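You operate a simulated robot arm through the tools that you are given. There is no shell and no other tool. Be economical: measure what you need, move in short steps, check, and stop when the job is done.

The job below is to be done with a simulated two-armed robot. You get a single attempt, and the scene is never put back.

TASK
Put the yellow bundle on the top of the steel ledge away on the middle shelf of the fitter cart. Take the pink bag from the top of the steel ledge and put it on the top of the pump cabinet. Put the grey sponge on the lower shelf of the bind bench away on the top of the trough rack. Take the brown sponge on the kit bench and put it away on the top of the trough rack. Fetch the orange brush and set it on the plate on trough two. Pick up the grey bag with the earliest date from the shelf under the mix bench with one hand, pass it to the other hand and put it on the mix bench. Put the red spool from the lower shelf of the check bench on the top of the check bench. Any order will do. Set down upright: pink bag, grey bag, red spool.

It is judged by the outcome, as a careful person would: the job done as asked, and still so three seconds after it is handed in. It fails if anything else is knocked over, pushed out of place, dropped, spilled or broken.

THE ROBOT
Two 7-joint arms with two-finger grippers on one trunk, on a base that drives. Base frame: it is fixed to the floor where the robot stands at the start and does not move with it; the origin is under the middle of the robot, x ahead of it, y to its left, z up. Readings come in mm, degrees, newtons and seconds.
The left shoulder is at the start at [24, 216, 1080], the right one opposite. Places, roughly: brown sponge (5x6x13 cm) [3200, 8600, 900]; grey bag [3250, -6500, 250]; grey sponge (5x6x13 cm) [3200, 5900, 400]; middle shelf of the fitter cart [3400, 3800, 300]; mix bench (147x25 cm) [3260, -6820, 800]; orange brush (5x9x7 cm) [3200, -6900, 800]; pink bag [500, 1500, 750]; plate on trough two (43x25 cm) [780, -3440, 900]; red spool (10x10x13 cm) [3300, 1900, 500]; top of the check bench [3400, 1500, 900]; top of the pump cabinet (57x25 cm) [800, 1740, 900]; top of the trough rack [3400, -2700, 800]; yellow bundle (15x4x3 cm) [500, 0, 700]. Payload 2.2 kg a hand.
Tool frame (each hand has its own): the origin (TCP) lies between the finger pads and is the grasp point; the fingertips stand 19 mm ahead of it; z points along the fingers, y is the line along which they close. The gripper opens to 116 mm. The gripper's body begins 70 mm behind the TCP.
Orientation is told as [roll, pitch, yaw] about the base's x, y, z axes, in that order, counted from this pose: with the fingers straight down and closing along the base's y, the tool's x points along the base's -x, its y along +y and its z along -z.

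THE INTERFACE
- The arms move only by the tool move_arm. It takes "left_targets", "right_targets" or both (then of equal length, played together; a hand with none holds still); each is one flat list of numbers, 7 for each row, row after row: the shift along the tool's x, y, z in mm, then the turn, a rotation vector about the tool's x, y, z in degrees, then the gripper command, from -1 (fully open) to 1 (shut), values between in proportion. In form: [dx, dy, dz, wx, wy, wz, claw, dx, dy, dz, wx, wy, wz, claw, ...]. A call has 1 to 8 rows; each row shifts and turns the commanded pose from where the row before left it, along the tool's axes as they then stand. Rows are played at 5 a second. More than 50 mm and 8.6 degrees between two rows, or a gripper value outside its range, and nothing of the call is played. Where a pose cannot be reached the arm comes as near as it can. A force on the tool above 40 N (or 10 N above the force at the start of the call, whichever is more), or a blocked arm, ends the call early, and 0.2 s more pass. The fingers move at their own pace and stop on an object; they squeeze with about 43 N. The grip force told is the motor's: it shows also when the fingers shut on nothing. Time passes only in rows, and 0.2 s behind the last, so rows that do not move let the fingers close. The reply holds the time, the measured pose of the TCP, the force on the tool along the base axes, the opening and the grip force, in the units named above and with some noise, with the torque about the TCP (base axes, N m) and any sound that the robot's microphone picked up, and new pictures: "views" is both (left out), scene, wrist or none (wrist: the cameras of the hands that moved).
- Cameras (640 x 400 px; columns grow to the right, rows downward): "scene" is now at [126.9, 16.6, 1242]; the picture's right is [0.10, -1.00, 0.00], its down [-0.59, -0.06, -0.81] and it looks along [0.80, 0.08, -0.59] (base axes); focal length 294 px, centre (320, 200). "left" rides on the left gripper at [69, 15, -96] in its tool frame; the picture's right is [-0.21, 0.98, 0.00], its down [-0.76, -0.17, -0.63] and it looks along [-0.62, -0.14, 0.77] (tool axes); focal length 251 px, centre (320, 200). "right" rides on the right gripper at [69, -15, -97] in its tool frame; the picture's right is [0.21, 0.98, 0.00], its down [-0.76, 0.17, -0.63] and it looks along [-0.62, 0.14, 0.78] (tool axes); focal length 251 px, centre (320, 200). There is no depth. A picture from a camera that has moved, and an enlarged one, comes with that camera's place and axes in the base frame and with its lens. The place of the scene camera against the robot may be out by one fixed shift of up to 18 mm in any direction.
- lift_body(by): slides the trunk up (or, below 0, down) by that many mm; the arms and the scene camera ride with it, the base frame stays. It gives what a move gives, with no picture.
- roll_base(legs): drives the robot by 1 to 6 legs, each [ahead, left, turn to the left] in mm, mm and degrees, along the robot's own axes; the way and the turn of a leg run together, so that a leg with both is an arc; at most 1500 mm and 180 degrees a leg. The arms and the cameras ride along, it lands a little off, and it stops where it bumps. It gives what a move gives, and a new picture of the scene camera.
- aim_head(pan, tilt): turns the head with the scene camera to pan (to the left, within 80 degrees either way) and tilt (down, from -29 to 69), counted from straight ahead of the robot. It gives what a move gives, and a new picture of the scene camera.
- enlarge(camera, box): a new picture of the part [left, top, right, bottom] of that camera's present view, enlarged. It takes no simulated time.
- finish_job(): hands the job in; it is judged then, once.

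Work in short steps. Places have to be worked out from the pictures, the camera data and where the tool is seen: move nearer, look again, correct. Check each grasp and each placing, and mend what went wrong. You have 217 turns and 260 pictures in all, those below and enlarged ones among them. Open the grippers and draw the arms clear of the work before you hand the job in, unless the task says otherwise; then end with one line.

The tools are called as name(argument=value, ...) on one line, values as JSON. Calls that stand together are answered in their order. move_arm: Moves the arms, as the interface text tells. Its arguments: {"type":"object","properties":{"left_targets":{"type":"array","items":{"type":"number"}},"right_targets":{"type":"array","items":{"type":"number"}},"views":{"type":"string","enum":["both","scene","wrist","none"]}},"required":[]} The other tools are called the same way: lift_body (by) slides the trunk up or down; roll_base (legs) drives the base; aim_head (pan, tilt) turns the head that bears the scene camera; enlarge (camera, box) takes an enlarged picture of a part of a camera's view; finish_job () hands the job in.

At the start:

```text
time_s: 0.0
left_tcp_pos: [522.9, 269.9, 1027.3]
left_orientation: [0.0, 0.2, -0.1]
left_ft_force: [0.2, 0.6, 0.2]
left_ft_torque: [-0.03, 0.0, 0.01]
left_gripper_width: 116.0
left_grip_force: 0.1
right_tcp_pos: [520.9, -162.2, 1031.8]
right_orientation: [-0.1, 0.0, 0.0]
right_ft_force: [-0.1, 0.8, -0.5]
right_ft_torque: [-0.03, 0.03, -0.01]
right_gripper_width: 115.9
right_grip_force: 0.0
trunk travel left (down, up): [-225.0, 265.0]
robot x, y, heading: [1.9, -2.9, -0.1]
head pan, tilt: [5.6, 35.8]
```

scene: 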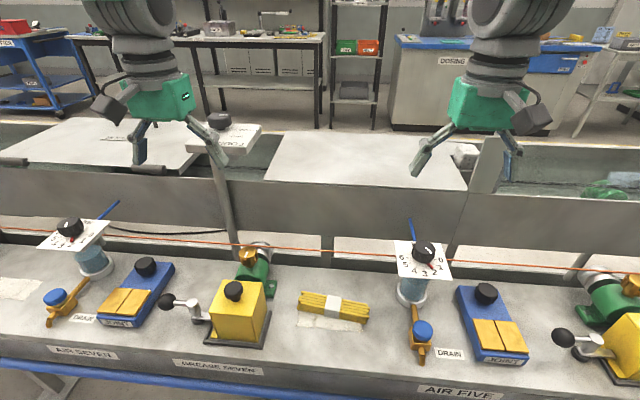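
right: 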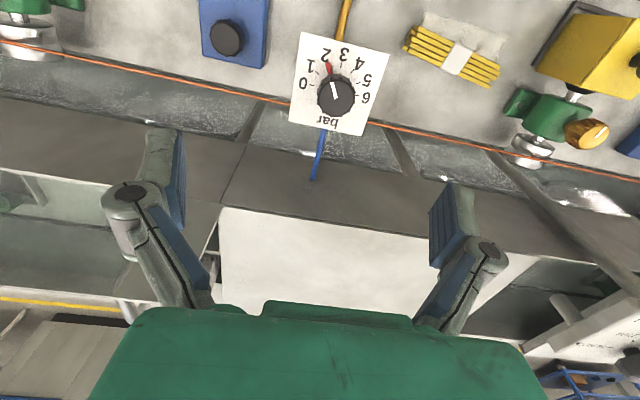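
left: 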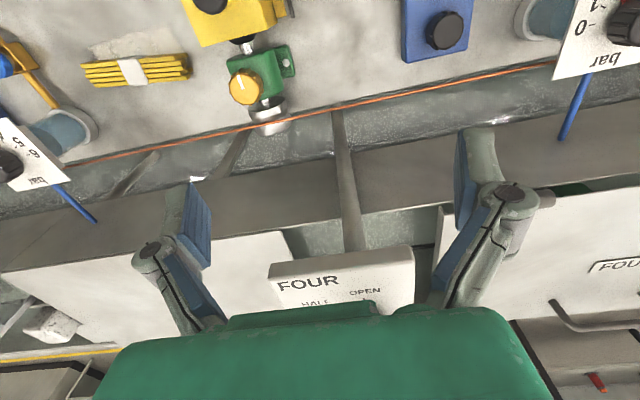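

The yellow bundle lies near [478, 23, 715], lengthwise along y. I bring the right hand above it, and will turn it afterwards so the fingers close along x.

move_arm(right_targets=[9, 37, 20, 0, 0, 0, -1, 9, 37, 20, 0, 0, 0, -1, 9, 37, 20, 0, 0, 0, -1, 8, 37, 20, 0, 0, 0, -1, 8, 37, 20, 0, 0, 0, -1], views="none")

```text
time_s: 1.4
left_tcp_pos: [516.7, 268.0, 1031.3]
left_orientation: [0.0, -0.4, 0.0]
left_ft_force: [-0.5, -0.5, 1.1]
left_ft_torque: [0.02, 0.0, 0.01]
left_gripper_width: 115.9
left_grip_force: 0.0
right_tcp_pos: [491.9, 7.8, 968.0]
right_orientation: [4.5, -1.7, -2.9]
right_ft_force: [-0.3, -0.3, -0.7]
right_ft_torque: [0.02, -0.03, 0.0]
right_gripper_width: 116.0
right_grip_force: 0.1
trunk travel left (down, up): [-225.0, 265.0]
robot x, y, heading: [0.1, -2.7, -0.1]
head pan, tilt: [5.6, 35.8]
stopped in row 5 (right hand): the arm was blocked; the commanded pose is now the measured one
```

The right arm got blocked near y=8, perhaps at a limit. I'll look at how it stands.

move_arm(right_targets=[0, 0, 0, 0, 0, -5, -1], views="both")

```text
time_s: 1.8
left_tcp_pos: [516.4, 270.4, 1030.8]
left_orientation: [0.0, -0.4, 0.1]
left_ft_force: [0.2, 0.4, 0.0]
left_ft_torque: [-0.01, 0.01, 0.0]
left_gripper_width: 116.1
left_grip_force: 0.3
right_tcp_pos: [493.2, 11.3, 967.2]
right_orientation: [4.1, -1.8, 2.4]
right_ft_force: [-0.1, 0.0, -0.3]
right_ft_torque: [0.0, -0.01, 0.02]
right_gripper_width: 115.7
right_grip_force: 0.0
trunk travel left (down, up): [-225.0, 265.0]
robot x, y, heading: [1.0, -3.2, -0.2]
head pan, tilt: [5.6, 35.8]
camera scene: at [127.1, 17.5, 1241.9], right [0.1, -1.0, 0.0], down [-0.59, -0.06, -0.81], along [0.8, 0.08, -0.59], focal length 294 px, centre (320, 200)
camera right: at [420.6, -15.7, 1058.2], right [-0.26, 0.96, 0.06], down [0.73, 0.15, 0.67], along [0.63, 0.22, -0.74], focal length 251 px, centre (320, 200)
```

scene: 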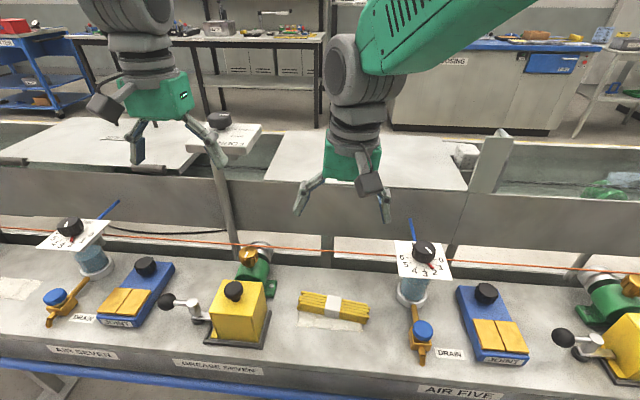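
right: 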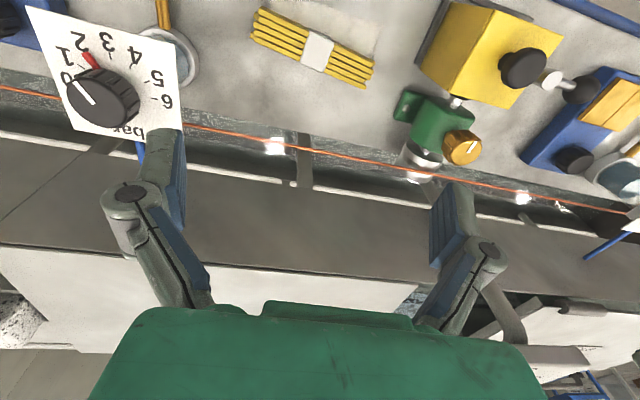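

The bundle is confirmed near [479, 18, 715] from both cameras. The arm is awkward reaching across, so I shift the base left to bring the bundle in front of the right shoulder.

roll_base(legs=[[0, 170, 0]])

move_arm(right_targets=[0, -40, 0, -4, 0, -6, -1, 0, -40, 0, 0, 0, -8, -1, 0, -40, 0, 0, 0, -8, -1, 0, 0, 0, 0, 0, -8, -1, 0, 0, 0, 0, 0, -8, -1, 0, 0, 0, 0, 0, -8, -1, 0, 0, 0, 0, 0, -8, -1], views="none")

```text
time_s: 3.3
left_tcp_pos: [517.9, 430.3, 1032.6]
left_orientation: [0.5, -0.3, 0.1]
left_ft_force: [-0.1, 0.1, -0.3]
left_ft_torque: [0.0, 0.03, 0.02]
left_gripper_width: 115.9
left_grip_force: 0.1
right_tcp_pos: [493.8, 168.9, 969.5]
right_orientation: [5.1, -2.0, 1.9]
right_ft_force: [1.4, -1.3, 0.7]
right_ft_torque: [0.08, 0.05, 0.02]
right_gripper_width: 116.0
right_grip_force: 0.1
trunk travel left (down, up): [-225.0, 265.0]
robot x, y, heading: [0.1, 169.1, 0.2]
head pan, tilt: [5.6, 35.8]
camera scene: at [126.9, 169.0, 1241.9], right [0.1, -1.0, -0.01], down [-0.59, -0.05, -0.81], along [0.8, 0.09, -0.59], focal length 294 px, centre (320, 200)
```

scene: 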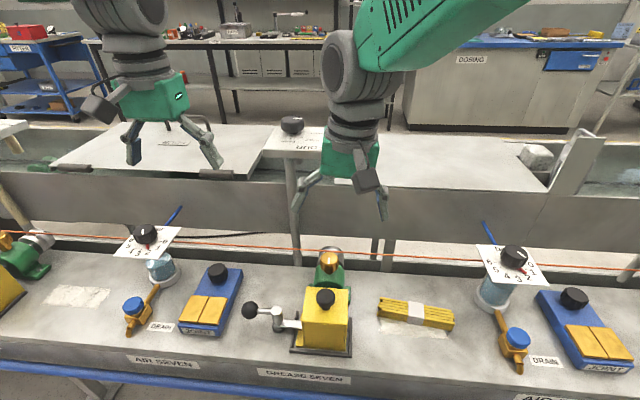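

```text
time_s: 4.9
left_tcp_pos: [514.2, 422.6, 1034.9]
left_orientation: [0.7, -0.5, -0.1]
left_ft_force: [0.8, -1.4, -0.7]
left_ft_torque: [0.11, 0.06, 0.0]
left_gripper_width: 116.1
left_grip_force: 0.1
right_tcp_pos: [509.6, 46.0, 954.8]
right_orientation: [3.9, -8.6, 55.8]
right_ft_force: [0.0, -0.3, -0.7]
right_ft_torque: [0.11, 0.0, 0.02]
right_gripper_width: 115.6
right_grip_force: 0.0
trunk travel left (down, up): [-225.0, 265.0]
robot x, y, heading: [1.1, 162.1, -0.1]
head pan, tilt: [5.6, 35.8]
```

Tilt crept in; I level the hand while completing the yaw to 90°.

move_arm(right_targets=[0, 0, 0, 1, 2, -7, -1, 0, 0, 0, 1, 2, -7, -1, 0, 0, 0, 1, 2, -7, -1, 0, 0, 0, 1, 2, -7, -1, 0, 0, 0, 0, 0, -6, -1], views="none")

```text
time_s: 6.1
left_tcp_pos: [512.4, 469.1, 1025.5]
left_orientation: [-1.3, -0.3, 0.2]
left_ft_force: [0.0, 2.0, -0.1]
left_ft_torque: [-0.16, -0.02, 0.02]
left_gripper_width: 116.2
left_grip_force: 0.0
right_tcp_pos: [511.5, 87.9, 957.2]
right_orientation: [-2.8, 1.6, 90.2]
right_ft_force: [-1.0, 1.1, 0.1]
right_ft_torque: [-0.16, 0.02, -0.02]
right_gripper_width: 115.9
right_grip_force: 0.0
trunk travel left (down, up): [-225.0, 265.0]
robot x, y, heading: [-0.9, 172.7, 0.0]
head pan, tilt: [5.6, 35.8]
```

The left arm reading swayed; I let things settle one still row and view.

move_arm(right_targets=[0, 0, 0, 0, 0, 0, -1, 0, 0, 0, 0, 0, 0, -1], views="wrist")

```text
time_s: 6.7
left_tcp_pos: [513.4, 444.8, 1030.3]
left_orientation: [-0.4, -0.5, 0.1]
left_ft_force: [0.0, 0.9, -0.1]
left_ft_torque: [-0.01, 0.01, -0.01]
left_gripper_width: 115.9
left_grip_force: 0.1
right_tcp_pos: [510.1, 66.4, 957.0]
right_orientation: [-2.8, 0.5, 90.0]
right_ft_force: [-0.5, 1.3, 0.4]
right_ft_torque: [-0.01, 0.0, 0.0]
right_gripper_width: 115.9
right_grip_force: 0.1
trunk travel left (down, up): [-225.0, 265.0]
robot x, y, heading: [3.0, 168.9, 0.3]
head pan, tilt: [5.6, 35.8]
camera right: at [520.9, -3.0, 1053.5], right [-0.98, -0.22, -0.04], down [-0.2, 0.76, 0.62], along [-0.1, 0.61, -0.79], focal length 251 px, centre (320, 200)
```

right: 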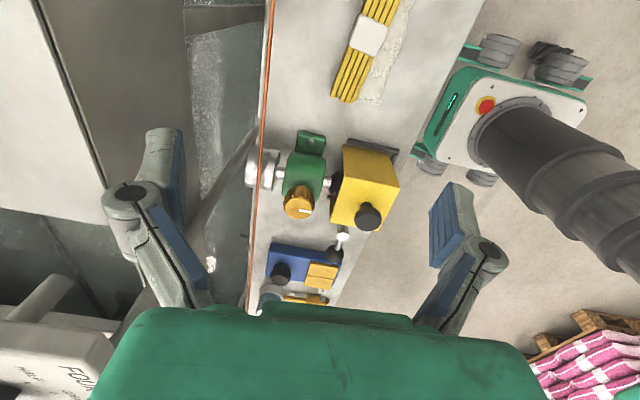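

The sway seems real but settles. The bundle's centre comes out at about [478, 20], long axis at ~84° yaw. I move above it at z≈800 with a 90 mm opening and let it settle.

move_arm(right_targets=[11, 8, 40, -2.8, 0, 6, -0.55, 11, 8, 40, 0, 0, 0, -0.55, 11, 8, 40, 0, 0, 0, -0.55, 11, 8, 37, 0, 0, 0, -0.55, 0, 0, 0, 0, 0, 0, -0.55, 0, 0, 0, 0, 0, 0, -0.55, 0, 0, 0, 0, 0, 0, -0.55], views="both")

```text
time_s: 8.3
left_tcp_pos: [513.5, 432.5, 1032.9]
left_orientation: [0.2, -0.5, 0.0]
left_ft_force: [-0.6, -0.9, 0.0]
left_ft_torque: [0.02, 0.02, 0.0]
left_gripper_width: 115.8
left_grip_force: 0.1
right_tcp_pos: [477.7, 14.5, 799.1]
right_orientation: [0.1, -0.2, 83.8]
right_ft_force: [-0.1, -0.7, -0.4]
right_ft_torque: [0.04, -0.05, -0.01]
right_gripper_width: 89.9
right_grip_force: 0.0
trunk travel left (down, up): [-225.0, 265.0]
robot x, y, heading: [-0.1, 167.6, -0.3]
head pan, tilt: [5.6, 35.8]
camera scene: at [127.0, 166.9, 1241.9], right [0.1, -1.0, -0.01], down [-0.59, -0.05, -0.81], along [0.8, 0.09, -0.59], focal length 294 px, centre (320, 200)
camera right: at [486.4, -57.4, 894.5], right [-0.99, -0.11, 0.0], down [-0.08, 0.77, 0.63], along [-0.07, 0.63, -0.77], focal length 251 px, centre (320, 200)
```

scene: 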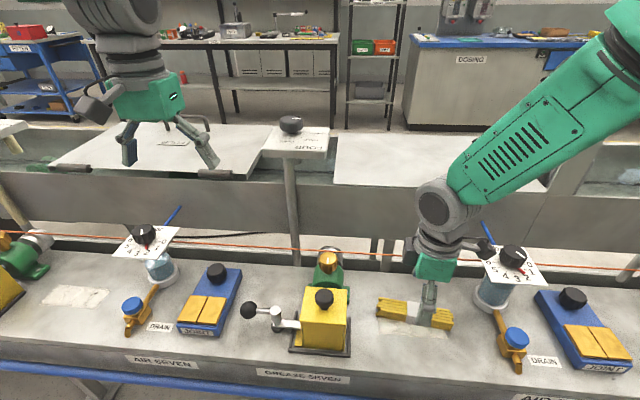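
right: 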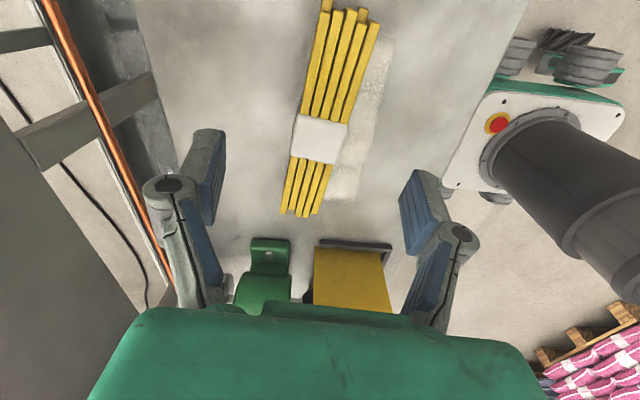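

The hand is centred over the bundle and aligned. I descend to z≈726 gently, watching force.

move_arm(right_targets=[0, 0, 25, 0, 0, 0, -0.55, 0, 0, 25, 0, 0, 0, -0.55, 0, 0, 15, 0, 0, 0, -0.55, 0, 0, 8, 0, 0, 0, -0.55, 0, 0, 0, 0, 0, 0, -0.55], views="wrist")

```text
time_s: 9.2
left_tcp_pos: [506.4, 446.5, 1034.8]
left_orientation: [-0.5, -1.1, 0.0]
left_ft_force: [-0.3, 0.7, 0.8]
left_ft_torque: [-0.07, -0.04, 0.01]
left_gripper_width: 116.1
left_grip_force: 0.1
right_tcp_pos: [475.4, 20.9, 740.7]
right_orientation: [-0.8, 0.8, 83.7]
right_ft_force: [-9.4, -17.3, 33.3]
right_ft_torque: [-0.11, 0.95, 0.53]
right_gripper_width: 30.8
right_grip_force: 41.3
trunk travel left (down, up): [-225.0, 265.0]
robot x, y, heading: [1.5, 165.9, -0.1]
head pan, tilt: [5.6, 35.8]
stopped in row 4 (right hand): the force on the tool passed its limit at 56 N (the readings are from after the stop); the commanded pose is now the measured one
camera right: at [481.3, -49.2, 837.5], right [-0.99, -0.11, -0.01], down [-0.09, 0.78, 0.62], along [-0.06, 0.62, -0.78], focal length 251 px, centre (320, 200)
```

right: 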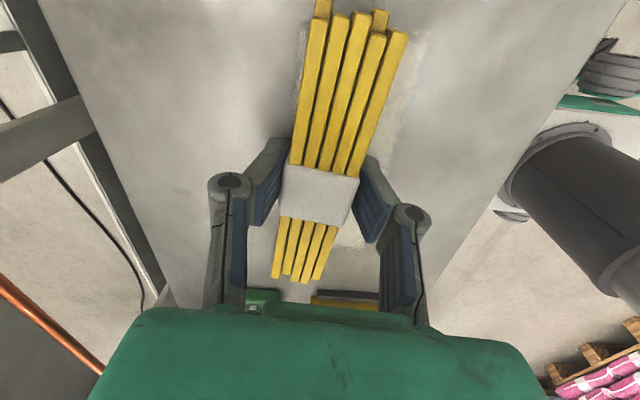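

The fingertips touched the ledge (surface ≈721) and the fingers are shut on the bundle at 31 mm with full grip. I lift a little with the grip held and check.

move_arm(right_targets=[0, 0, -2, 0, 0, 0, 1, 0, 0, -5, 0, 0, 0, 1, 0, 0, -20, 0, 0, 0, 1, 0, 0, -40, 0, 0, 0, 1, 0, 0, 0, 0, 0, 0, 1], views="wrist")

```text
time_s: 9.5
left_tcp_pos: [508.9, 447.8, 1032.1]
left_orientation: [-0.5, -0.8, 0.0]
left_ft_force: [0.1, 0.0, 0.1]
left_ft_torque: [0.03, -0.01, 0.01]
left_gripper_width: 116.1
left_grip_force: 0.1
right_tcp_pos: [476.8, 21.4, 739.4]
right_orientation: [-0.5, 0.8, 83.7]
right_ft_force: [-6.0, 6.0, 18.9]
right_ft_torque: [0.35, 0.6, -0.13]
right_gripper_width: 32.1
right_grip_force: 43.0
trunk travel left (down, up): [-225.0, 265.0]
robot x, y, heading: [2.2, 169.1, 0.0]
head pan, tilt: [5.6, 35.8]
stopped in row 1 (right hand): the force on the tool passed its limit at 61 N (the readings are from after the stop); the commanded pose is now the measured one
camera right: at [483.2, -48.5, 837.4], right [-0.99, -0.11, -0.01], down [-0.09, 0.78, 0.62], along [-0.06, 0.62, -0.78], focal length 251 px, centre (320, 200)
```

right: 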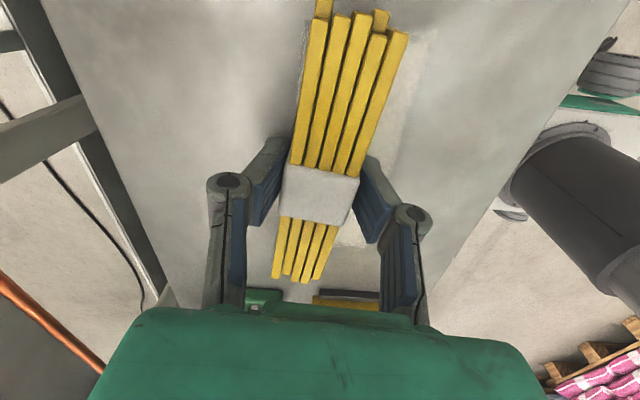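

Residual contact force is dropping; I lift again, straight up.

move_arm(right_targets=[0, 0, -6, 0, 0, 0, 1, 0, 0, -10, 0, 0, 0, 1, 0, 0, -20, 0, 0, 0, 1, 0, 0, -20, 0, 0, 0, 1, 0, 0, 0, 0, 0, 0, 1], views="wrist")

```text
time_s: 10.7
left_tcp_pos: [509.1, 444.0, 1031.2]
left_orientation: [-0.2, -0.8, 0.0]
left_ft_force: [0.3, -0.4, 0.2]
left_ft_torque: [-0.01, 0.0, -0.01]
left_gripper_width: 116.0
left_grip_force: 0.1
right_tcp_pos: [477.1, 17.2, 796.1]
right_orientation: [-0.4, 0.6, 83.8]
right_ft_force: [0.0, -0.7, 0.3]
right_ft_torque: [0.0, 0.02, 0.0]
right_gripper_width: 0.0
right_grip_force: 28.6
trunk travel left (down, up): [-225.0, 265.0]
robot x, y, heading: [2.3, 164.7, -0.2]
head pan, tilt: [5.6, 35.8]
camera right: at [483.6, -53.8, 892.8], right [-0.99, -0.11, -0.01], down [-0.09, 0.78, 0.62], along [-0.06, 0.62, -0.78], focal length 251 px, centre (320, 200)
```

right: 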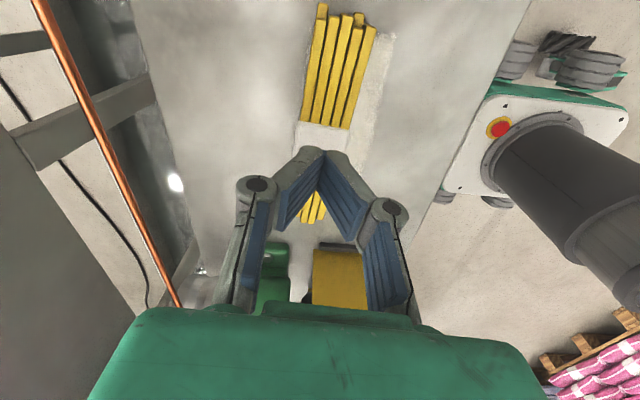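

It slipped out; the bundle hasn't moved. I reopen, descend to just above contact (z≈745), and look before closing deliberately.

move_arm(right_targets=[0, 0, 0, 0, 0, 0, -0.55, 0, 0, 0, 0, 0, 0, -0.55, 0, 0, 20, 0, 0, 0, -0.55, 0, 0, 20, 0, 0, 0, -0.55, 0, 0, 11, 0, 0, 0, -0.55, 0, 0, 0, 0, 0, 0, -0.55], views="both")

```text
time_s: 12.1
left_tcp_pos: [509.2, 445.4, 1031.3]
left_orientation: [-0.4, -0.7, -0.1]
left_ft_force: [-0.7, 0.3, 0.6]
left_ft_torque: [0.02, 0.0, 0.01]
left_gripper_width: 116.0
left_grip_force: 0.0
right_tcp_pos: [477.1, 19.0, 743.4]
right_orientation: [-0.5, 0.7, 83.7]
right_ft_force: [0.3, 0.5, 0.9]
right_ft_torque: [-0.02, 0.02, 0.03]
right_gripper_width: 89.8
right_grip_force: 0.2
trunk travel left (down, up): [-225.0, 265.0]
robot x, y, heading: [1.0, 166.7, -0.2]
head pan, tilt: [5.6, 35.8]
camera scene: at [126.8, 184.0, 1241.9], right [0.1, -1.0, 0.0], down [-0.59, -0.06, -0.81], along [0.8, 0.08, -0.59], focal length 294 px, centre (320, 200)
camera right: at [484.5, -52.2, 840.0], right [-0.99, -0.11, -0.01], down [-0.09, 0.78, 0.62], along [-0.06, 0.62, -0.78], focal length 251 px, centre (320, 200)
```

scene: 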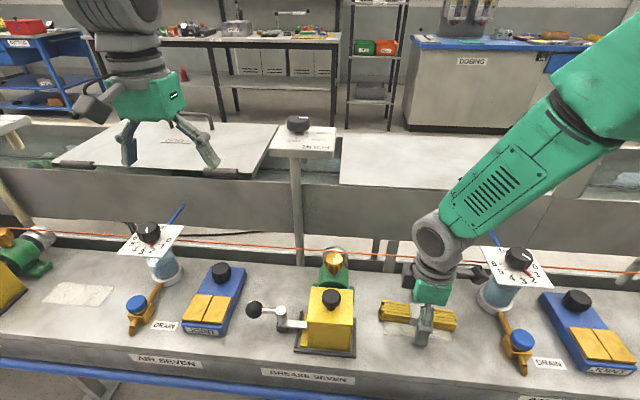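
right: 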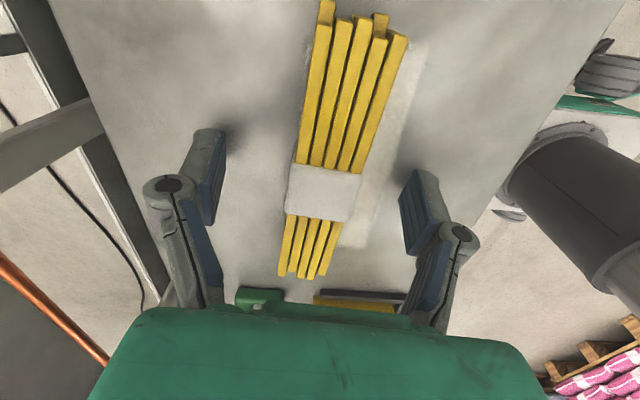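

Shadow offset and apparent bundle length suggest its top is ≈735 and the ledge ≈703, so I was gripping too high. I descend in small steps to z≈725.

move_arm(right_targets=[0, 0, 6, 0, 0, 0, -0.55, 0, 0, 6, 0, 0, 0, -0.55, 0, 0, 5, 0, 0, 0, -0.55, 0, 0, 0, 0, 0, 0, -0.55], views="wrist")

```text
time_s: 12.8
left_tcp_pos: [495.8, 446.7, 1040.0]
left_orientation: [-0.5, -1.5, 0.0]
left_ft_force: [-2.3, 0.7, 1.5]
left_ft_torque: [-0.05, -0.22, 0.0]
left_gripper_width: 116.1
left_grip_force: 0.1
right_tcp_pos: [470.6, 20.9, 741.4]
right_orientation: [-1.7, 0.7, 83.8]
right_ft_force: [-10.9, 3.6, 35.7]
right_ft_torque: [0.5, 1.91, 0.12]
right_gripper_width: 31.2
right_grip_force: 41.7
trunk travel left (down, up): [-225.0, 265.0]
robot x, y, heading: [2.5, 162.4, 0.0]
head pan, tilt: [5.6, 35.8]
stopped in row 3 (right hand): the force on the tool passed its limit at 53 N (the readings are from after the stop); the commanded pose is now the measured one
camera right: at [475.5, -50.1, 838.4], right [-0.99, -0.11, -0.03], down [-0.1, 0.78, 0.62], along [-0.05, 0.62, -0.79], focal length 251 px, centre (320, 200)
```

right: 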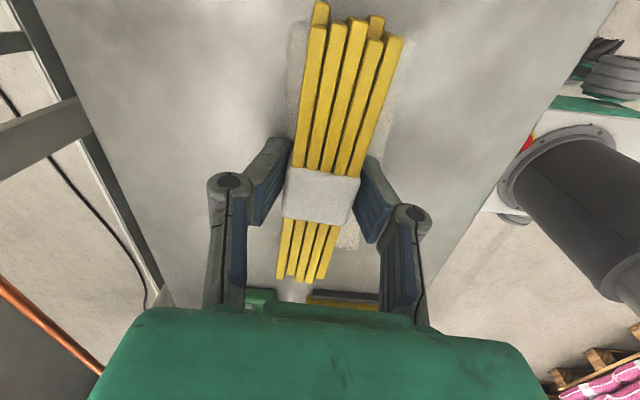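

The fingers again hold the bundle at 31 mm and it shifted with the hand slightly, so it is gripped. I lift very gently, with pauses, and watch the width.

move_arm(right_targets=[0, 0, 0, 0, 0, 0, 1, 0, 0, -3, 0, 0, 0, 1, 0, 0, -3, 0, 0, 0, 1, 0, 0, -3, 0, 0, 0, 1, 0, 0, 0, 0, 0, 0, 1], views="wrist")

```text
time_s: 13.0
left_tcp_pos: [501.9, 447.3, 1035.9]
left_orientation: [-0.4, -1.2, 0.0]
left_ft_force: [0.3, 0.5, -1.1]
left_ft_torque: [0.04, -0.04, 0.05]
left_gripper_width: 116.0
left_grip_force: 0.1
right_tcp_pos: [472.4, 19.0, 741.0]
right_orientation: [-1.0, 0.7, 83.7]
right_ft_force: [-27.7, 2.1, 57.4]
right_ft_torque: [-0.07, 1.88, 0.24]
right_gripper_width: 32.3
right_grip_force: 42.5
trunk travel left (down, up): [-225.0, 265.0]
robot x, y, heading: [-0.9, 162.7, -0.3]
head pan, tilt: [5.6, 35.8]
stopped in row 1 (right hand): the force on the tool passed its limit at 73 N (the readings are from after the stop); the commanded pose is now the measured one
camera right: at [478.5, -50.2, 837.5], right [-0.99, -0.11, -0.01], down [-0.09, 0.78, 0.62], along [-0.05, 0.62, -0.79], focal length 251 px, centre (320, 200)
```

right: 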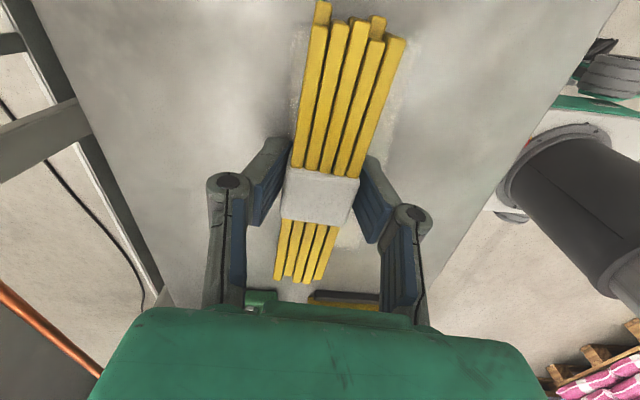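

Tips are still pressing on the ledge (up-force 57 N). I lift 10 mm to unload and check whether the bundle follows.

move_arm(right_targets=[0, 0, -10, 0, 0, 0, 1, 0, 0, 0, 0, 0, 0, 1], views="wrist")

```text
time_s: 13.6
left_tcp_pos: [504.9, 443.8, 1035.2]
left_orientation: [-0.3, -1.1, 0.0]
left_ft_force: [-0.7, 0.2, 0.3]
left_ft_torque: [0.03, -0.04, -0.03]
left_gripper_width: 115.9
left_grip_force: 0.2
right_tcp_pos: [477.3, 16.3, 746.8]
right_orientation: [-1.1, 0.8, 83.7]
right_ft_force: [-0.3, 1.0, -0.6]
right_ft_torque: [-0.01, -0.04, 0.0]
right_gripper_width: 32.0
right_grip_force: 43.1
trunk travel left (down, up): [-225.0, 265.0]
robot x, y, heading: [-0.1, 166.5, -0.1]
head pan, tilt: [5.6, 35.8]
camera right: at [482.3, -53.8, 844.1], right [-0.99, -0.11, -0.02], down [-0.09, 0.78, 0.62], along [-0.05, 0.62, -0.78], focal length 251 px, centre (320, 200)
```

right: 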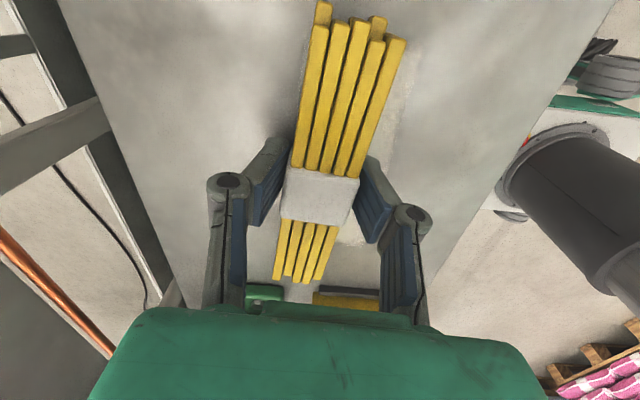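

The load is gone and the width holds at 32 mm with the bundle unchanged in view relative to the hand. I continue lifting.

move_arm(right_targets=[0, 0, -10, 0, 0, 0, 1, 0, 0, -15, 0, 0, 0, 1, 0, 0, 0, 0, 0, 0, 1], views="wrist")

```text
time_s: 14.4
left_tcp_pos: [506.9, 445.4, 1032.9]
left_orientation: [-0.3, -0.9, 0.0]
left_ft_force: [0.8, -0.3, 1.1]
left_ft_torque: [0.02, -0.03, -0.01]
left_gripper_width: 115.9
left_grip_force: 0.1
right_tcp_pos: [477.4, 18.2, 769.0]
right_orientation: [-0.9, 0.6, 83.7]
right_ft_force: [-0.2, -0.5, -1.2]
right_ft_torque: [0.0, -0.01, -0.01]
right_gripper_width: 31.7
right_grip_force: 42.7
trunk travel left (down, up): [-225.0, 265.0]
robot x, y, heading: [-0.9, 168.7, 0.1]
head pan, tilt: [5.6, 35.8]
camera right: at [483.8, -51.6, 865.9], right [-0.99, -0.11, -0.01], down [-0.09, 0.78, 0.62], along [-0.06, 0.62, -0.78], focal length 251 px, centre (320, 200)
```

right: 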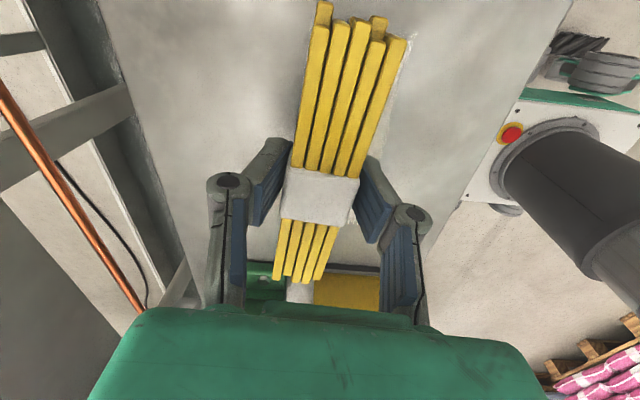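

The bundle is held. I raise it high and pull it in a bit, then turn the head left to see the way to the pink bag.

move_arm(right_targets=[0, 0, -40, 0, 0, 0, 1, 0, 0, -40, 0, 0, 0, 1, 0, 10, -40, 0, 0, 0, 1, 0, 20, -40, 0, 0, 0, 1, 0, 20, -30, 0, 0, 0, 1], views="none")

aim_head(pan=60, tilt=25)

```text
time_s: 15.6
left_tcp_pos: [506.2, 445.0, 1034.4]
left_orientation: [-0.4, -1.0, 0.0]
left_ft_force: [-0.2, 0.1, 0.2]
left_ft_torque: [-0.02, -0.02, -0.01]
left_gripper_width: 116.1
left_grip_force: 0.1
right_tcp_pos: [423.0, 25.8, 961.5]
right_orientation: [-0.9, 0.7, 83.7]
right_ft_force: [0.5, -0.5, -0.4]
right_ft_torque: [0.0, -0.05, 0.0]
right_gripper_width: 31.8
right_grip_force: 43.0
trunk travel left (down, up): [-225.0, 265.0]
robot x, y, heading: [3.2, 167.2, -0.1]
head pan, tilt: [5.6, 35.8]
```

```text
time_s: 16.8
left_tcp_pos: [507.4, 444.4, 1033.0]
left_orientation: [-0.3, -0.9, -0.1]
left_ft_force: [0.0, -0.1, -0.4]
left_ft_torque: [-0.03, 0.01, 0.0]
left_gripper_width: 116.0
left_grip_force: 0.1
right_tcp_pos: [424.7, 27.8, 960.1]
right_orientation: [-0.9, 0.6, 83.7]
right_ft_force: [0.6, -0.5, -1.2]
right_ft_torque: [-0.02, 0.02, -0.01]
right_gripper_width: 31.7
right_grip_force: 43.1
trunk travel left (down, up): [-225.0, 265.0]
robot x, y, heading: [-0.4, 163.9, -0.3]
head pan, tilt: [60.0, 25.0]
camera scene: at [84.8, 255.4, 1259.1], right [0.87, -0.5, 0.0], down [-0.22, -0.37, -0.91], along [0.45, 0.78, -0.42], focal length 294 px, centre (320, 200)
```

scene: 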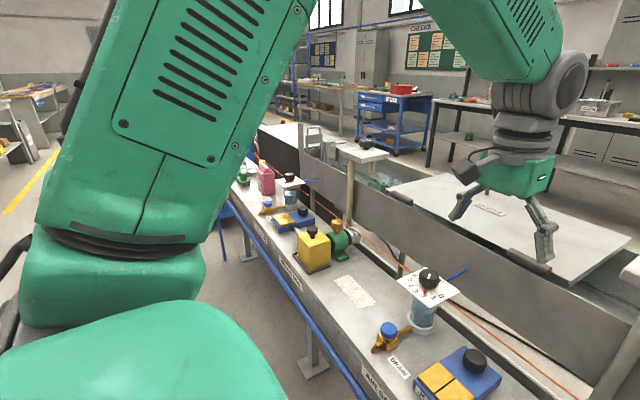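

The way along the ledge is clear; the pink bag is visible ahead. I drive left ~1080 mm.

roll_base(legs=[[0, 1080, 0]])

aim_head(pan=30, tilt=38)

```text
time_s: 22.6
left_tcp_pos: [512.0, 1566.1, 1033.8]
left_orientation: [-0.2, -0.9, -0.4]
left_ft_force: [-0.3, -0.6, -0.7]
left_ft_torque: [-0.02, 0.0, -0.06]
left_gripper_width: 115.9
left_grip_force: 0.0
right_tcp_pos: [426.6, 1146.9, 960.3]
right_orientation: [-0.8, 0.6, 83.3]
right_ft_force: [-0.6, 0.2, -1.5]
right_ft_torque: [-0.02, -0.02, 0.02]
right_gripper_width: 32.0
right_grip_force: 42.8
trunk travel left (down, up): [-225.0, 265.0]
robot x, y, heading: [1.3, 1295.2, -0.4]
head pan, tilt: [60.0, 25.0]
camera scene: at [89.0, 1378.1, 1259.2], right [0.86, -0.51, 0.0], down [-0.22, -0.36, -0.91], along [0.46, 0.78, -0.42], focal length 294 px, centre (320, 200)
```

scene: 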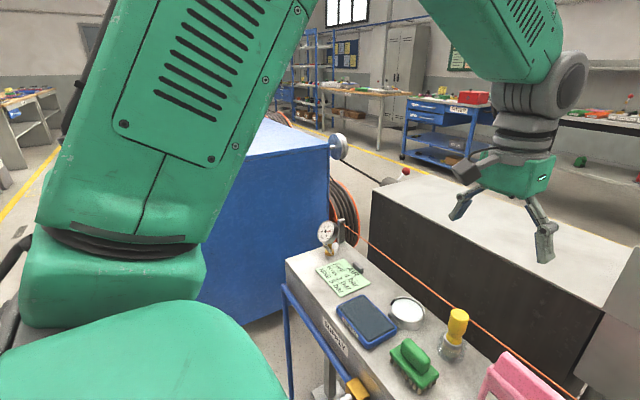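

```text
time_s: 23.5
left_tcp_pos: [509.4, 1567.6, 1034.8]
left_orientation: [-0.2, -1.1, -0.4]
left_ft_force: [-0.3, -0.9, 0.2]
left_ft_torque: [-0.05, 0.04, 0.0]
left_gripper_width: 116.0
left_grip_force: 0.0
right_tcp_pos: [425.6, 1149.8, 961.2]
right_orientation: [-1.1, 0.6, 83.4]
right_ft_force: [-0.1, -0.3, -0.1]
right_ft_torque: [0.01, 0.02, -0.02]
right_gripper_width: 32.3
right_grip_force: 42.5
trunk travel left (down, up): [-225.0, 265.0]
robot x, y, heading: [6.8, 1291.9, -0.2]
head pan, tilt: [30.0, 38.0]
camera scene: at [117.4, 1342.9, 1238.7], right [0.49, -0.87, 0.0], down [-0.54, -0.3, -0.79], along [0.68, 0.39, -0.62], focal length 294 px, centre (320, 200)
```

scene: 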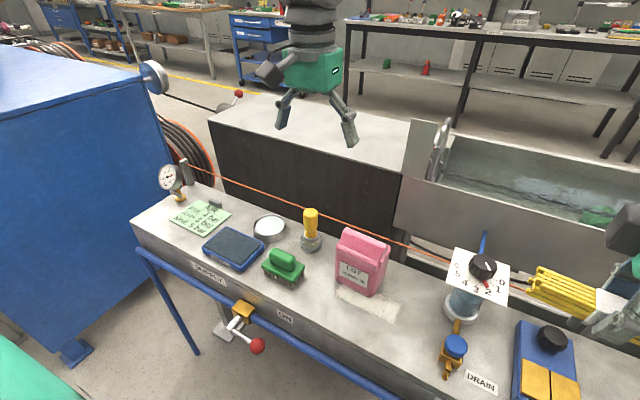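

I see the pink bag near [485, 1462], base on the ledge, top ≈848, and the pump cabinet's top behind (x 655–905, y 1450–2025, z 900). Enlarging the bag.

enlarge(camera="scene", box=[240, 180, 480, 330])

```text
2.67 times, centred on (360, 255) of scene
camera zoom: at [117.4, 1342.9, 1238.7], right [0.49, -0.87, 0.0], down [-0.54, -0.3, -0.79], along [0.68, 0.39, -0.62], focal length 784 px, centre (213, 53)
```

zoom: 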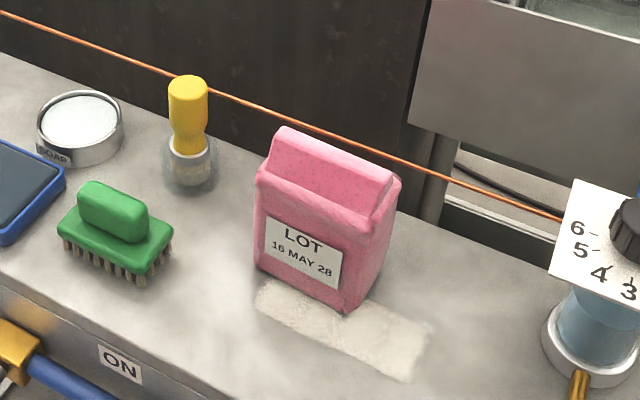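

The bag's width (~78 mm) runs along y, depth ~57 mm along x, centre ≈[505, 1467]. I swing the left hand over it, turning to yaw −93° so the fingers close along x.

move_arm(left_targets=[0, -48, 0, 0, 0, 8.5, -0.7, 0, -48, 0, 0, 0, 8.5, -0.7, 0, 0, 0, 0, 0, 8.5, -0.7, 0, 0, 0, 0, 0, 8.5, -0.7, 0, 0, 0, 0, 0, 8.5, -0.7, 0, 0, 0, 0, 0, 8.5, -0.7, 0, 0, 0, 0, 0, 8.5, -0.7, 0, 0, 0, 0, 0, 8.5, -0.7], views="none")

move_arm(left_targets=[0, 0, 0, 0, 0, 8.5, -0.7, 0, 0, 0, 0, 0, 8.5, -0.7, 0, 0, 0, 0, 0, 8, -0.7, 0, 0, 0, 0, 0, 0, -0.7, 0, 0, 0, 0, 0, 0, -0.7, 0, 0, 0, 0, 0, 0, -0.7], views="wrist")

```text
time_s: 25.3
left_tcp_pos: [503.0, 1472.5, 1034.8]
left_orientation: [0.9, -0.7, -68.6]
left_ft_force: [-0.6, -0.4, 0.3]
left_ft_torque: [0.0, 0.0, 0.01]
left_gripper_width: 98.4
left_grip_force: 0.1
right_tcp_pos: [425.7, 1150.7, 960.8]
right_orientation: [-1.1, 0.6, 83.4]
right_ft_force: [0.3, -0.5, 0.0]
right_ft_torque: [0.0, -0.02, -0.04]
right_gripper_width: 32.3
right_grip_force: 43.2
trunk travel left (down, up): [-225.0, 265.0]
robot x, y, heading: [2.3, 1293.1, -0.5]
head pan, tilt: [30.0, 38.0]
```

```text
time_s: 26.7
left_tcp_pos: [502.1, 1471.7, 1034.5]
left_orientation: [1.1, -0.3, -93.4]
left_ft_force: [0.8, -0.2, 0.1]
left_ft_torque: [0.0, -0.02, 0.02]
left_gripper_width: 98.4
left_grip_force: 0.1
right_tcp_pos: [424.5, 1150.3, 961.8]
right_orientation: [-1.1, 0.7, 83.3]
right_ft_force: [-0.2, 0.7, -0.7]
right_ft_torque: [0.01, -0.01, 0.0]
right_gripper_width: 32.0
right_grip_force: 42.8
trunk travel left (down, up): [-225.0, 265.0]
robot x, y, heading: [1.0, 1291.8, -0.4]
head pan, tilt: [30.0, 38.0]
camera left: at [517.3, 1540.7, 1132.8], right [0.96, -0.27, 0.02], down [-0.22, -0.74, 0.63], along [-0.16, -0.61, -0.77], focal length 251 px, centre (320, 200)
```

left: 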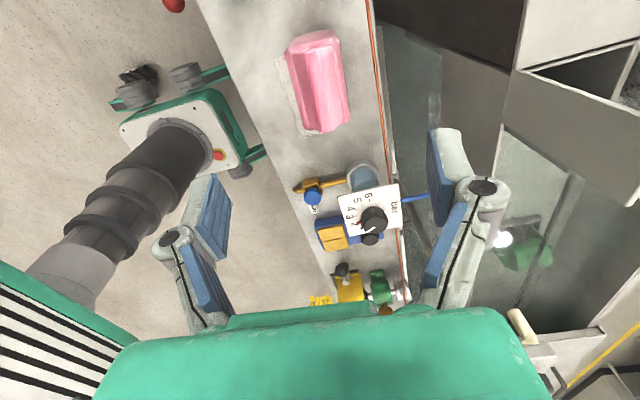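

Bag centre from this view ≈[500, 1464]. I lower to z≈905 above the bag and re-check alignment.

move_arm(left_targets=[-8, -1, 33, 0, 0, 0, -0.75, 0, 0, 33, 1, 0, 0, -0.75, 0, 0, 33, 0, 0, 0, -0.75, 0, 0, 30, 0, 0, 0, -0.75, 0, 0, 0, 0, 0, 0, -0.75, 0, 0, 0, 0, 0, 0, -0.75], views="both")

```text
time_s: 28.1
left_tcp_pos: [503.3, 1466.4, 907.2]
left_orientation: [0.1, -0.3, -93.4]
left_ft_force: [0.2, -0.4, 0.6]
left_ft_torque: [0.0, 0.01, 0.01]
left_gripper_width: 101.4
left_grip_force: 0.0
right_tcp_pos: [425.4, 1149.8, 961.6]
right_orientation: [-1.1, 0.6, 83.3]
right_ft_force: [-0.8, 0.8, -0.3]
right_ft_torque: [0.01, -0.03, 0.01]
right_gripper_width: 32.2
right_grip_force: 43.3
trunk travel left (down, up): [-225.0, 265.0]
robot x, y, heading: [1.9, 1290.4, -0.2]
head pan, tilt: [30.0, 38.0]
camera scene: at [118.0, 1342.9, 1238.6], right [0.49, -0.87, 0.0], down [-0.54, -0.3, -0.79], along [0.68, 0.39, -0.62], focal length 294 px, centre (320, 200)
camera left: at [520.1, 1534.0, 1004.4], right [0.96, -0.27, 0.0], down [-0.21, -0.74, 0.64], along [-0.17, -0.61, -0.77], focal length 251 px, centre (320, 200)
```

scene: 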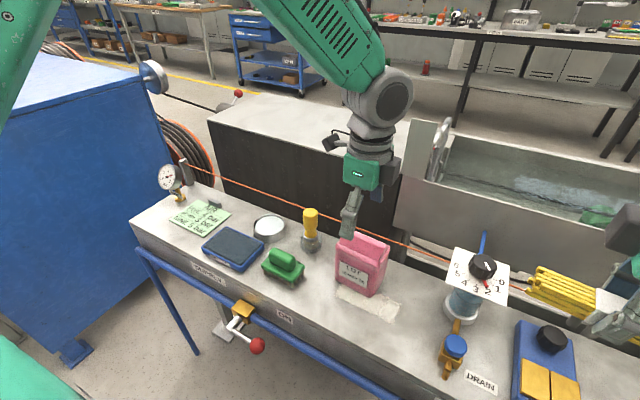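
left: 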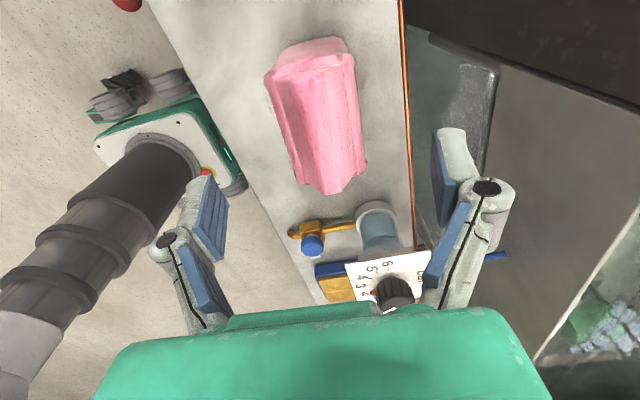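

The bag is centred between the fingers. I descend to z≈800.

move_arm(left_targets=[0, 0, 30, 0, 0, 0, -0.75, 0, 0, 30, 0, 0, 0, -0.75, 0, 0, 25, 0, 0, 0, -0.75, 0, 0, 20, 0, 0, 0, -0.75, 0, 0, 0, 0, 0, 0, -0.75], views="both")

```text
time_s: 29.3
left_tcp_pos: [503.0, 1464.4, 800.4]
left_orientation: [0.1, -0.2, -93.4]
left_ft_force: [-1.3, -0.9, -1.5]
left_ft_torque: [-0.01, 0.03, 0.0]
left_gripper_width: 100.5
left_grip_force: 0.1
right_tcp_pos: [424.9, 1148.9, 960.8]
right_orientation: [-1.2, 0.8, 83.4]
right_ft_force: [-0.4, 0.5, -1.1]
right_ft_torque: [-0.02, 0.0, 0.01]
right_gripper_width: 32.0
right_grip_force: 43.3
trunk travel left (down, up): [-225.0, 265.0]
robot x, y, heading: [4.7, 1295.3, -0.3]
head pan, tilt: [30.0, 38.0]
camera scene: at [117.8, 1342.7, 1238.6], right [0.49, -0.87, 0.0], down [-0.54, -0.3, -0.79], along [0.68, 0.39, -0.62], focal length 294 px, centre (320, 200)
camera left: at [520.9, 1532.9, 897.8], right [0.96, -0.27, 0.0], down [-0.21, -0.74, 0.64], along [-0.17, -0.61, -0.77], focal length 251 px, centre (320, 200)
```

scene: 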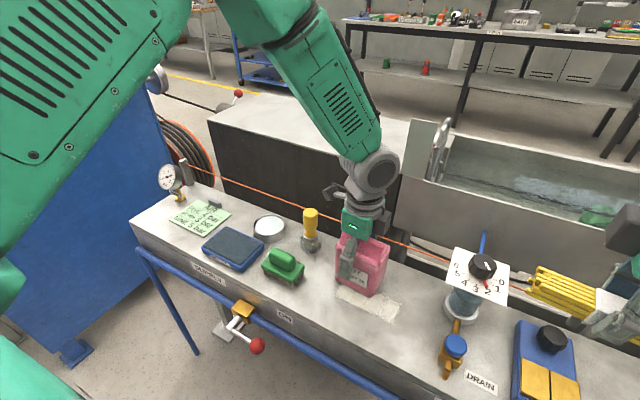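
left: 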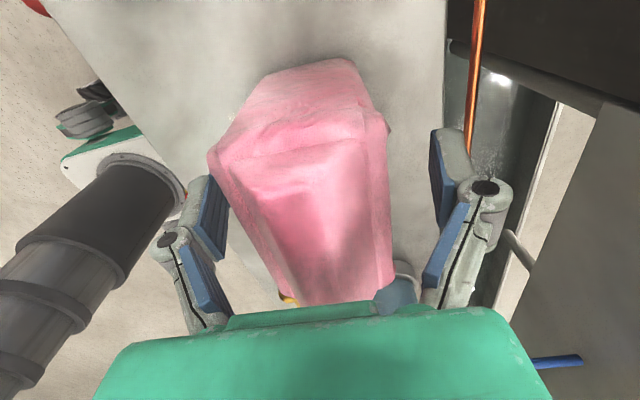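

The bag sits ~10 mm toward the robot-side finger; I shift that way and close.

move_arm(left_targets=[0, -9, 0, 0, 0, 0, -0.75, 0, 0, 0, 0, 0, 0, 1, 0, 0, 0, 0, 0, 0, 1, 0, 0, 0, 0, 0, 0, 1, 0, 0, -5, 0, 0, 0, 1, 0, 0, -20, 0, 0, 0, 1, 0, 0, 0, 0, 0, 0, 1], views="both")

```text
time_s: 30.9
left_tcp_pos: [495.8, 1464.0, 826.6]
left_orientation: [-0.1, -0.3, -93.5]
left_ft_force: [-0.4, -0.7, -2.9]
left_ft_torque: [0.03, 0.01, 0.01]
left_gripper_width: 63.8
left_grip_force: 43.4
right_tcp_pos: [425.7, 1149.5, 962.3]
right_orientation: [-1.1, 0.8, 83.3]
right_ft_force: [0.1, 0.6, -0.1]
right_ft_torque: [0.0, 0.05, -0.01]
right_gripper_width: 31.9
right_grip_force: 42.8
trunk travel left (down, up): [-225.0, 265.0]
robot x, y, heading: [6.1, 1288.7, -0.2]
head pan, tilt: [30.0, 38.0]
camera scene: at [119.0, 1342.8, 1238.4], right [0.49, -0.87, 0.0], down [-0.54, -0.3, -0.79], along [0.68, 0.39, -0.62], focal length 294 px, centre (320, 200)
camera left: at [512.8, 1531.9, 924.3], right [0.96, -0.27, 0.0], down [-0.21, -0.74, 0.64], along [-0.17, -0.61, -0.77], focal length 251 px, centre (320, 200)
```

scene: 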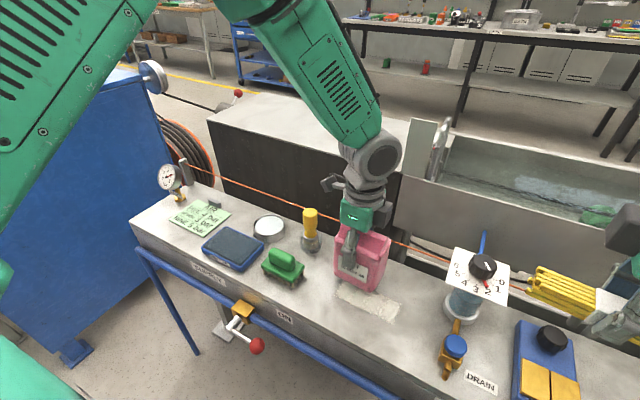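
left: 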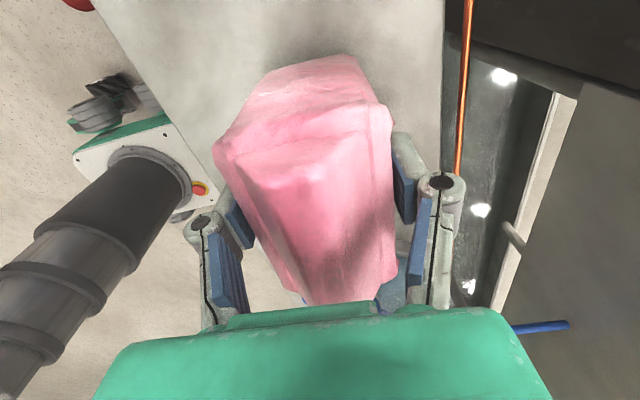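

The pink bag is held (64 mm, 43 N). I raise it well above the cabinet height and drive ahead and left.

move_arm(left_targets=[0, 0, -45, 0, 0, 0, 1, 0, 0, -45, 0, 0, 0, 1, 0, 0, -45, 0, 0, 0, 1, 0, 0, -45, 0, 0, 0, 1, 0, 0, -45, 0, 0, 0, 1, 0, 0, 0, 0, 0, 0, 1], views="none")

roll_base(legs=[[0, 100, 0], [150, 0, 0]])

```text
time_s: 32.3
left_tcp_pos: [493.7, 1463.9, 1047.3]
left_orientation: [0.0, -0.2, -93.4]
left_ft_force: [0.2, -0.1, -4.3]
left_ft_torque: [0.03, 0.01, -0.01]
left_gripper_width: 63.6
left_grip_force: 42.9
right_tcp_pos: [425.4, 1150.0, 959.5]
right_orientation: [-0.9, 0.7, 83.3]
right_ft_force: [1.3, 0.5, -0.3]
right_ft_torque: [0.01, 0.0, 0.0]
right_gripper_width: 31.9
right_grip_force: 43.1
trunk travel left (down, up): [-225.0, 265.0]
robot x, y, heading: [7.5, 1294.5, -0.3]
head pan, tilt: [30.0, 38.0]
```

```text
time_s: 34.5
left_tcp_pos: [644.8, 1524.0, 1051.1]
left_orientation: [0.0, 1.4, -93.8]
left_ft_force: [1.8, -3.6, -4.0]
left_ft_torque: [0.18, 0.0, 0.0]
left_gripper_width: 63.9
left_grip_force: 43.7
right_tcp_pos: [576.4, 1212.6, 957.3]
right_orientation: [-0.9, -1.0, 82.9]
right_ft_force: [0.4, -1.2, 0.0]
right_ft_torque: [0.11, 0.12, -0.01]
right_gripper_width: 32.2
right_grip_force: 43.5
trunk travel left (down, up): [-225.0, 265.0]
robot x, y, heading: [154.1, 1382.2, -0.6]
head pan, tilt: [30.0, 38.0]
camera scene: at [268.1, 1388.1, 1239.2], right [0.49, -0.87, -0.03], down [-0.54, -0.27, -0.8], along [0.69, 0.41, -0.6], focal length 294 px, centre (320, 200)
```

scene: 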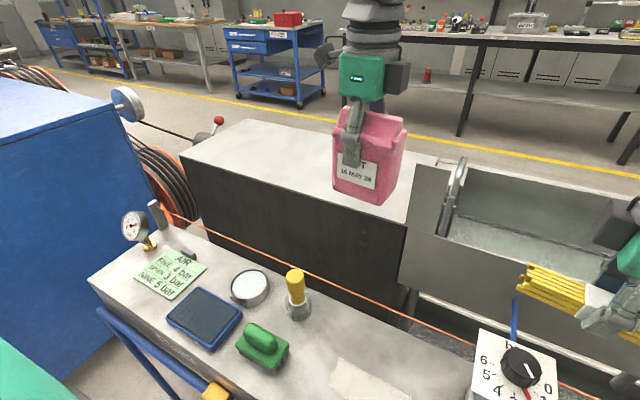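

The hand swings freely above; I drive a bit more (50 ahead, 80 left) then extend the arm over the cabinet top.

roll_base(legs=[[50, 80, 0]])

move_arm(left_targets=[15, 20, 0, 0, 0, 0, 1, 15, 20, 0, 0, 0, 0, 1, 0, 20, 0, 0, 0, 0, 1, 0, 0, 0, 0, 0, 0, 1, 0, 0, 0, 0, 0, 0, 1, 0, 0, 0, 0, 0, 0, 1], views="both")

```text
time_s: 35.6
left_tcp_pos: [693.6, 1642.1, 1045.9]
left_orientation: [0.2, -0.8, -93.6]
left_ft_force: [0.9, 0.2, -4.0]
left_ft_torque: [0.0, -0.01, -0.01]
left_gripper_width: 63.8
left_grip_force: 43.6
right_tcp_pos: [624.2, 1327.3, 962.3]
right_orientation: [-1.1, 1.1, 82.8]
right_ft_force: [0.5, 0.3, -0.2]
right_ft_torque: [0.0, 0.05, 0.03]
right_gripper_width: 31.8
right_grip_force: 42.9
trunk travel left (down, up): [-225.0, 265.0]
robot x, y, heading: [203.0, 1462.7, -0.5]
head pan, tilt: [30.0, 38.0]
camera scene: at [319.3, 1513.0, 1238.5], right [0.49, -0.87, 0.0], down [-0.54, -0.3, -0.79], along [0.68, 0.39, -0.62], focal length 294 px, centre (320, 200)
```

scene: 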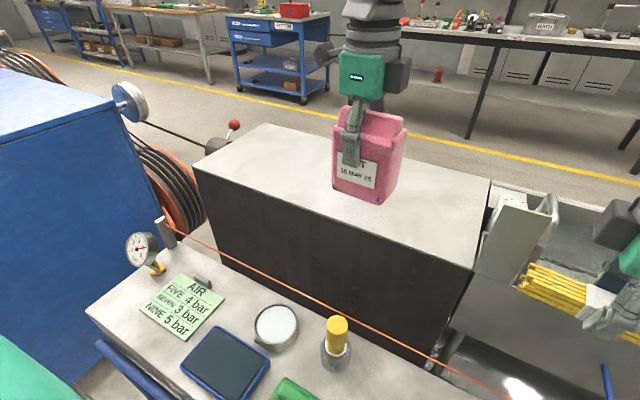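

```text
time_s: 37.0
left_tcp_pos: [753.9, 1667.6, 1047.8]
left_orientation: [0.4, -0.7, -93.6]
left_ft_force: [0.0, 1.2, -3.3]
left_ft_torque: [0.03, -0.02, -0.03]
left_gripper_width: 63.5
left_grip_force: 42.7
right_tcp_pos: [621.2, 1328.0, 965.0]
right_orientation: [-1.3, 1.1, 82.8]
right_ft_force: [0.0, 0.2, -0.3]
right_ft_torque: [0.01, 0.01, 0.01]
right_gripper_width: 32.1
right_grip_force: 43.6
trunk travel left (down, up): [-225.0, 265.0]
robot x, y, heading: [206.1, 1465.8, -0.6]
head pan, tilt: [30.0, 38.0]
camera scene: at [318.5, 1513.3, 1238.6], right [0.49, -0.87, 0.0], down [-0.54, -0.3, -0.79], along [0.68, 0.39, -0.62], focal length 294 px, centre (320, 200)
camera left: at [770.2, 1737.0, 1143.8], right [0.96, -0.28, 0.01], down [-0.22, -0.73, 0.64], along [-0.17, -0.62, -0.77], focal length 251 px, centre (320, 200)
```

scene: 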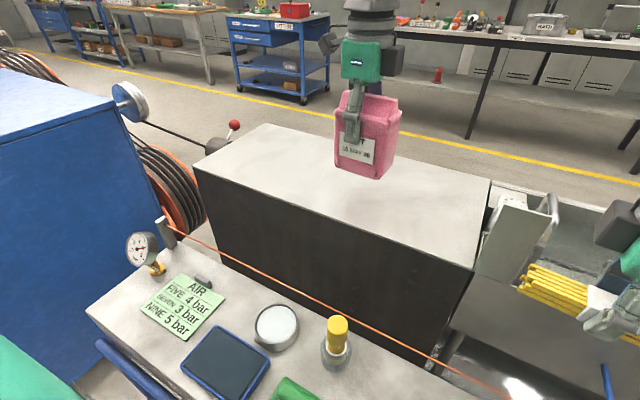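
left: 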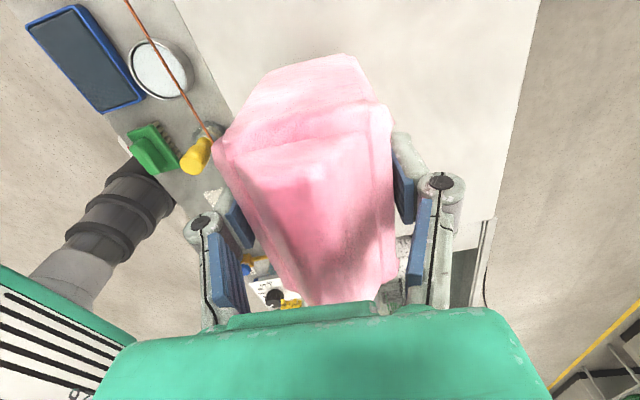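

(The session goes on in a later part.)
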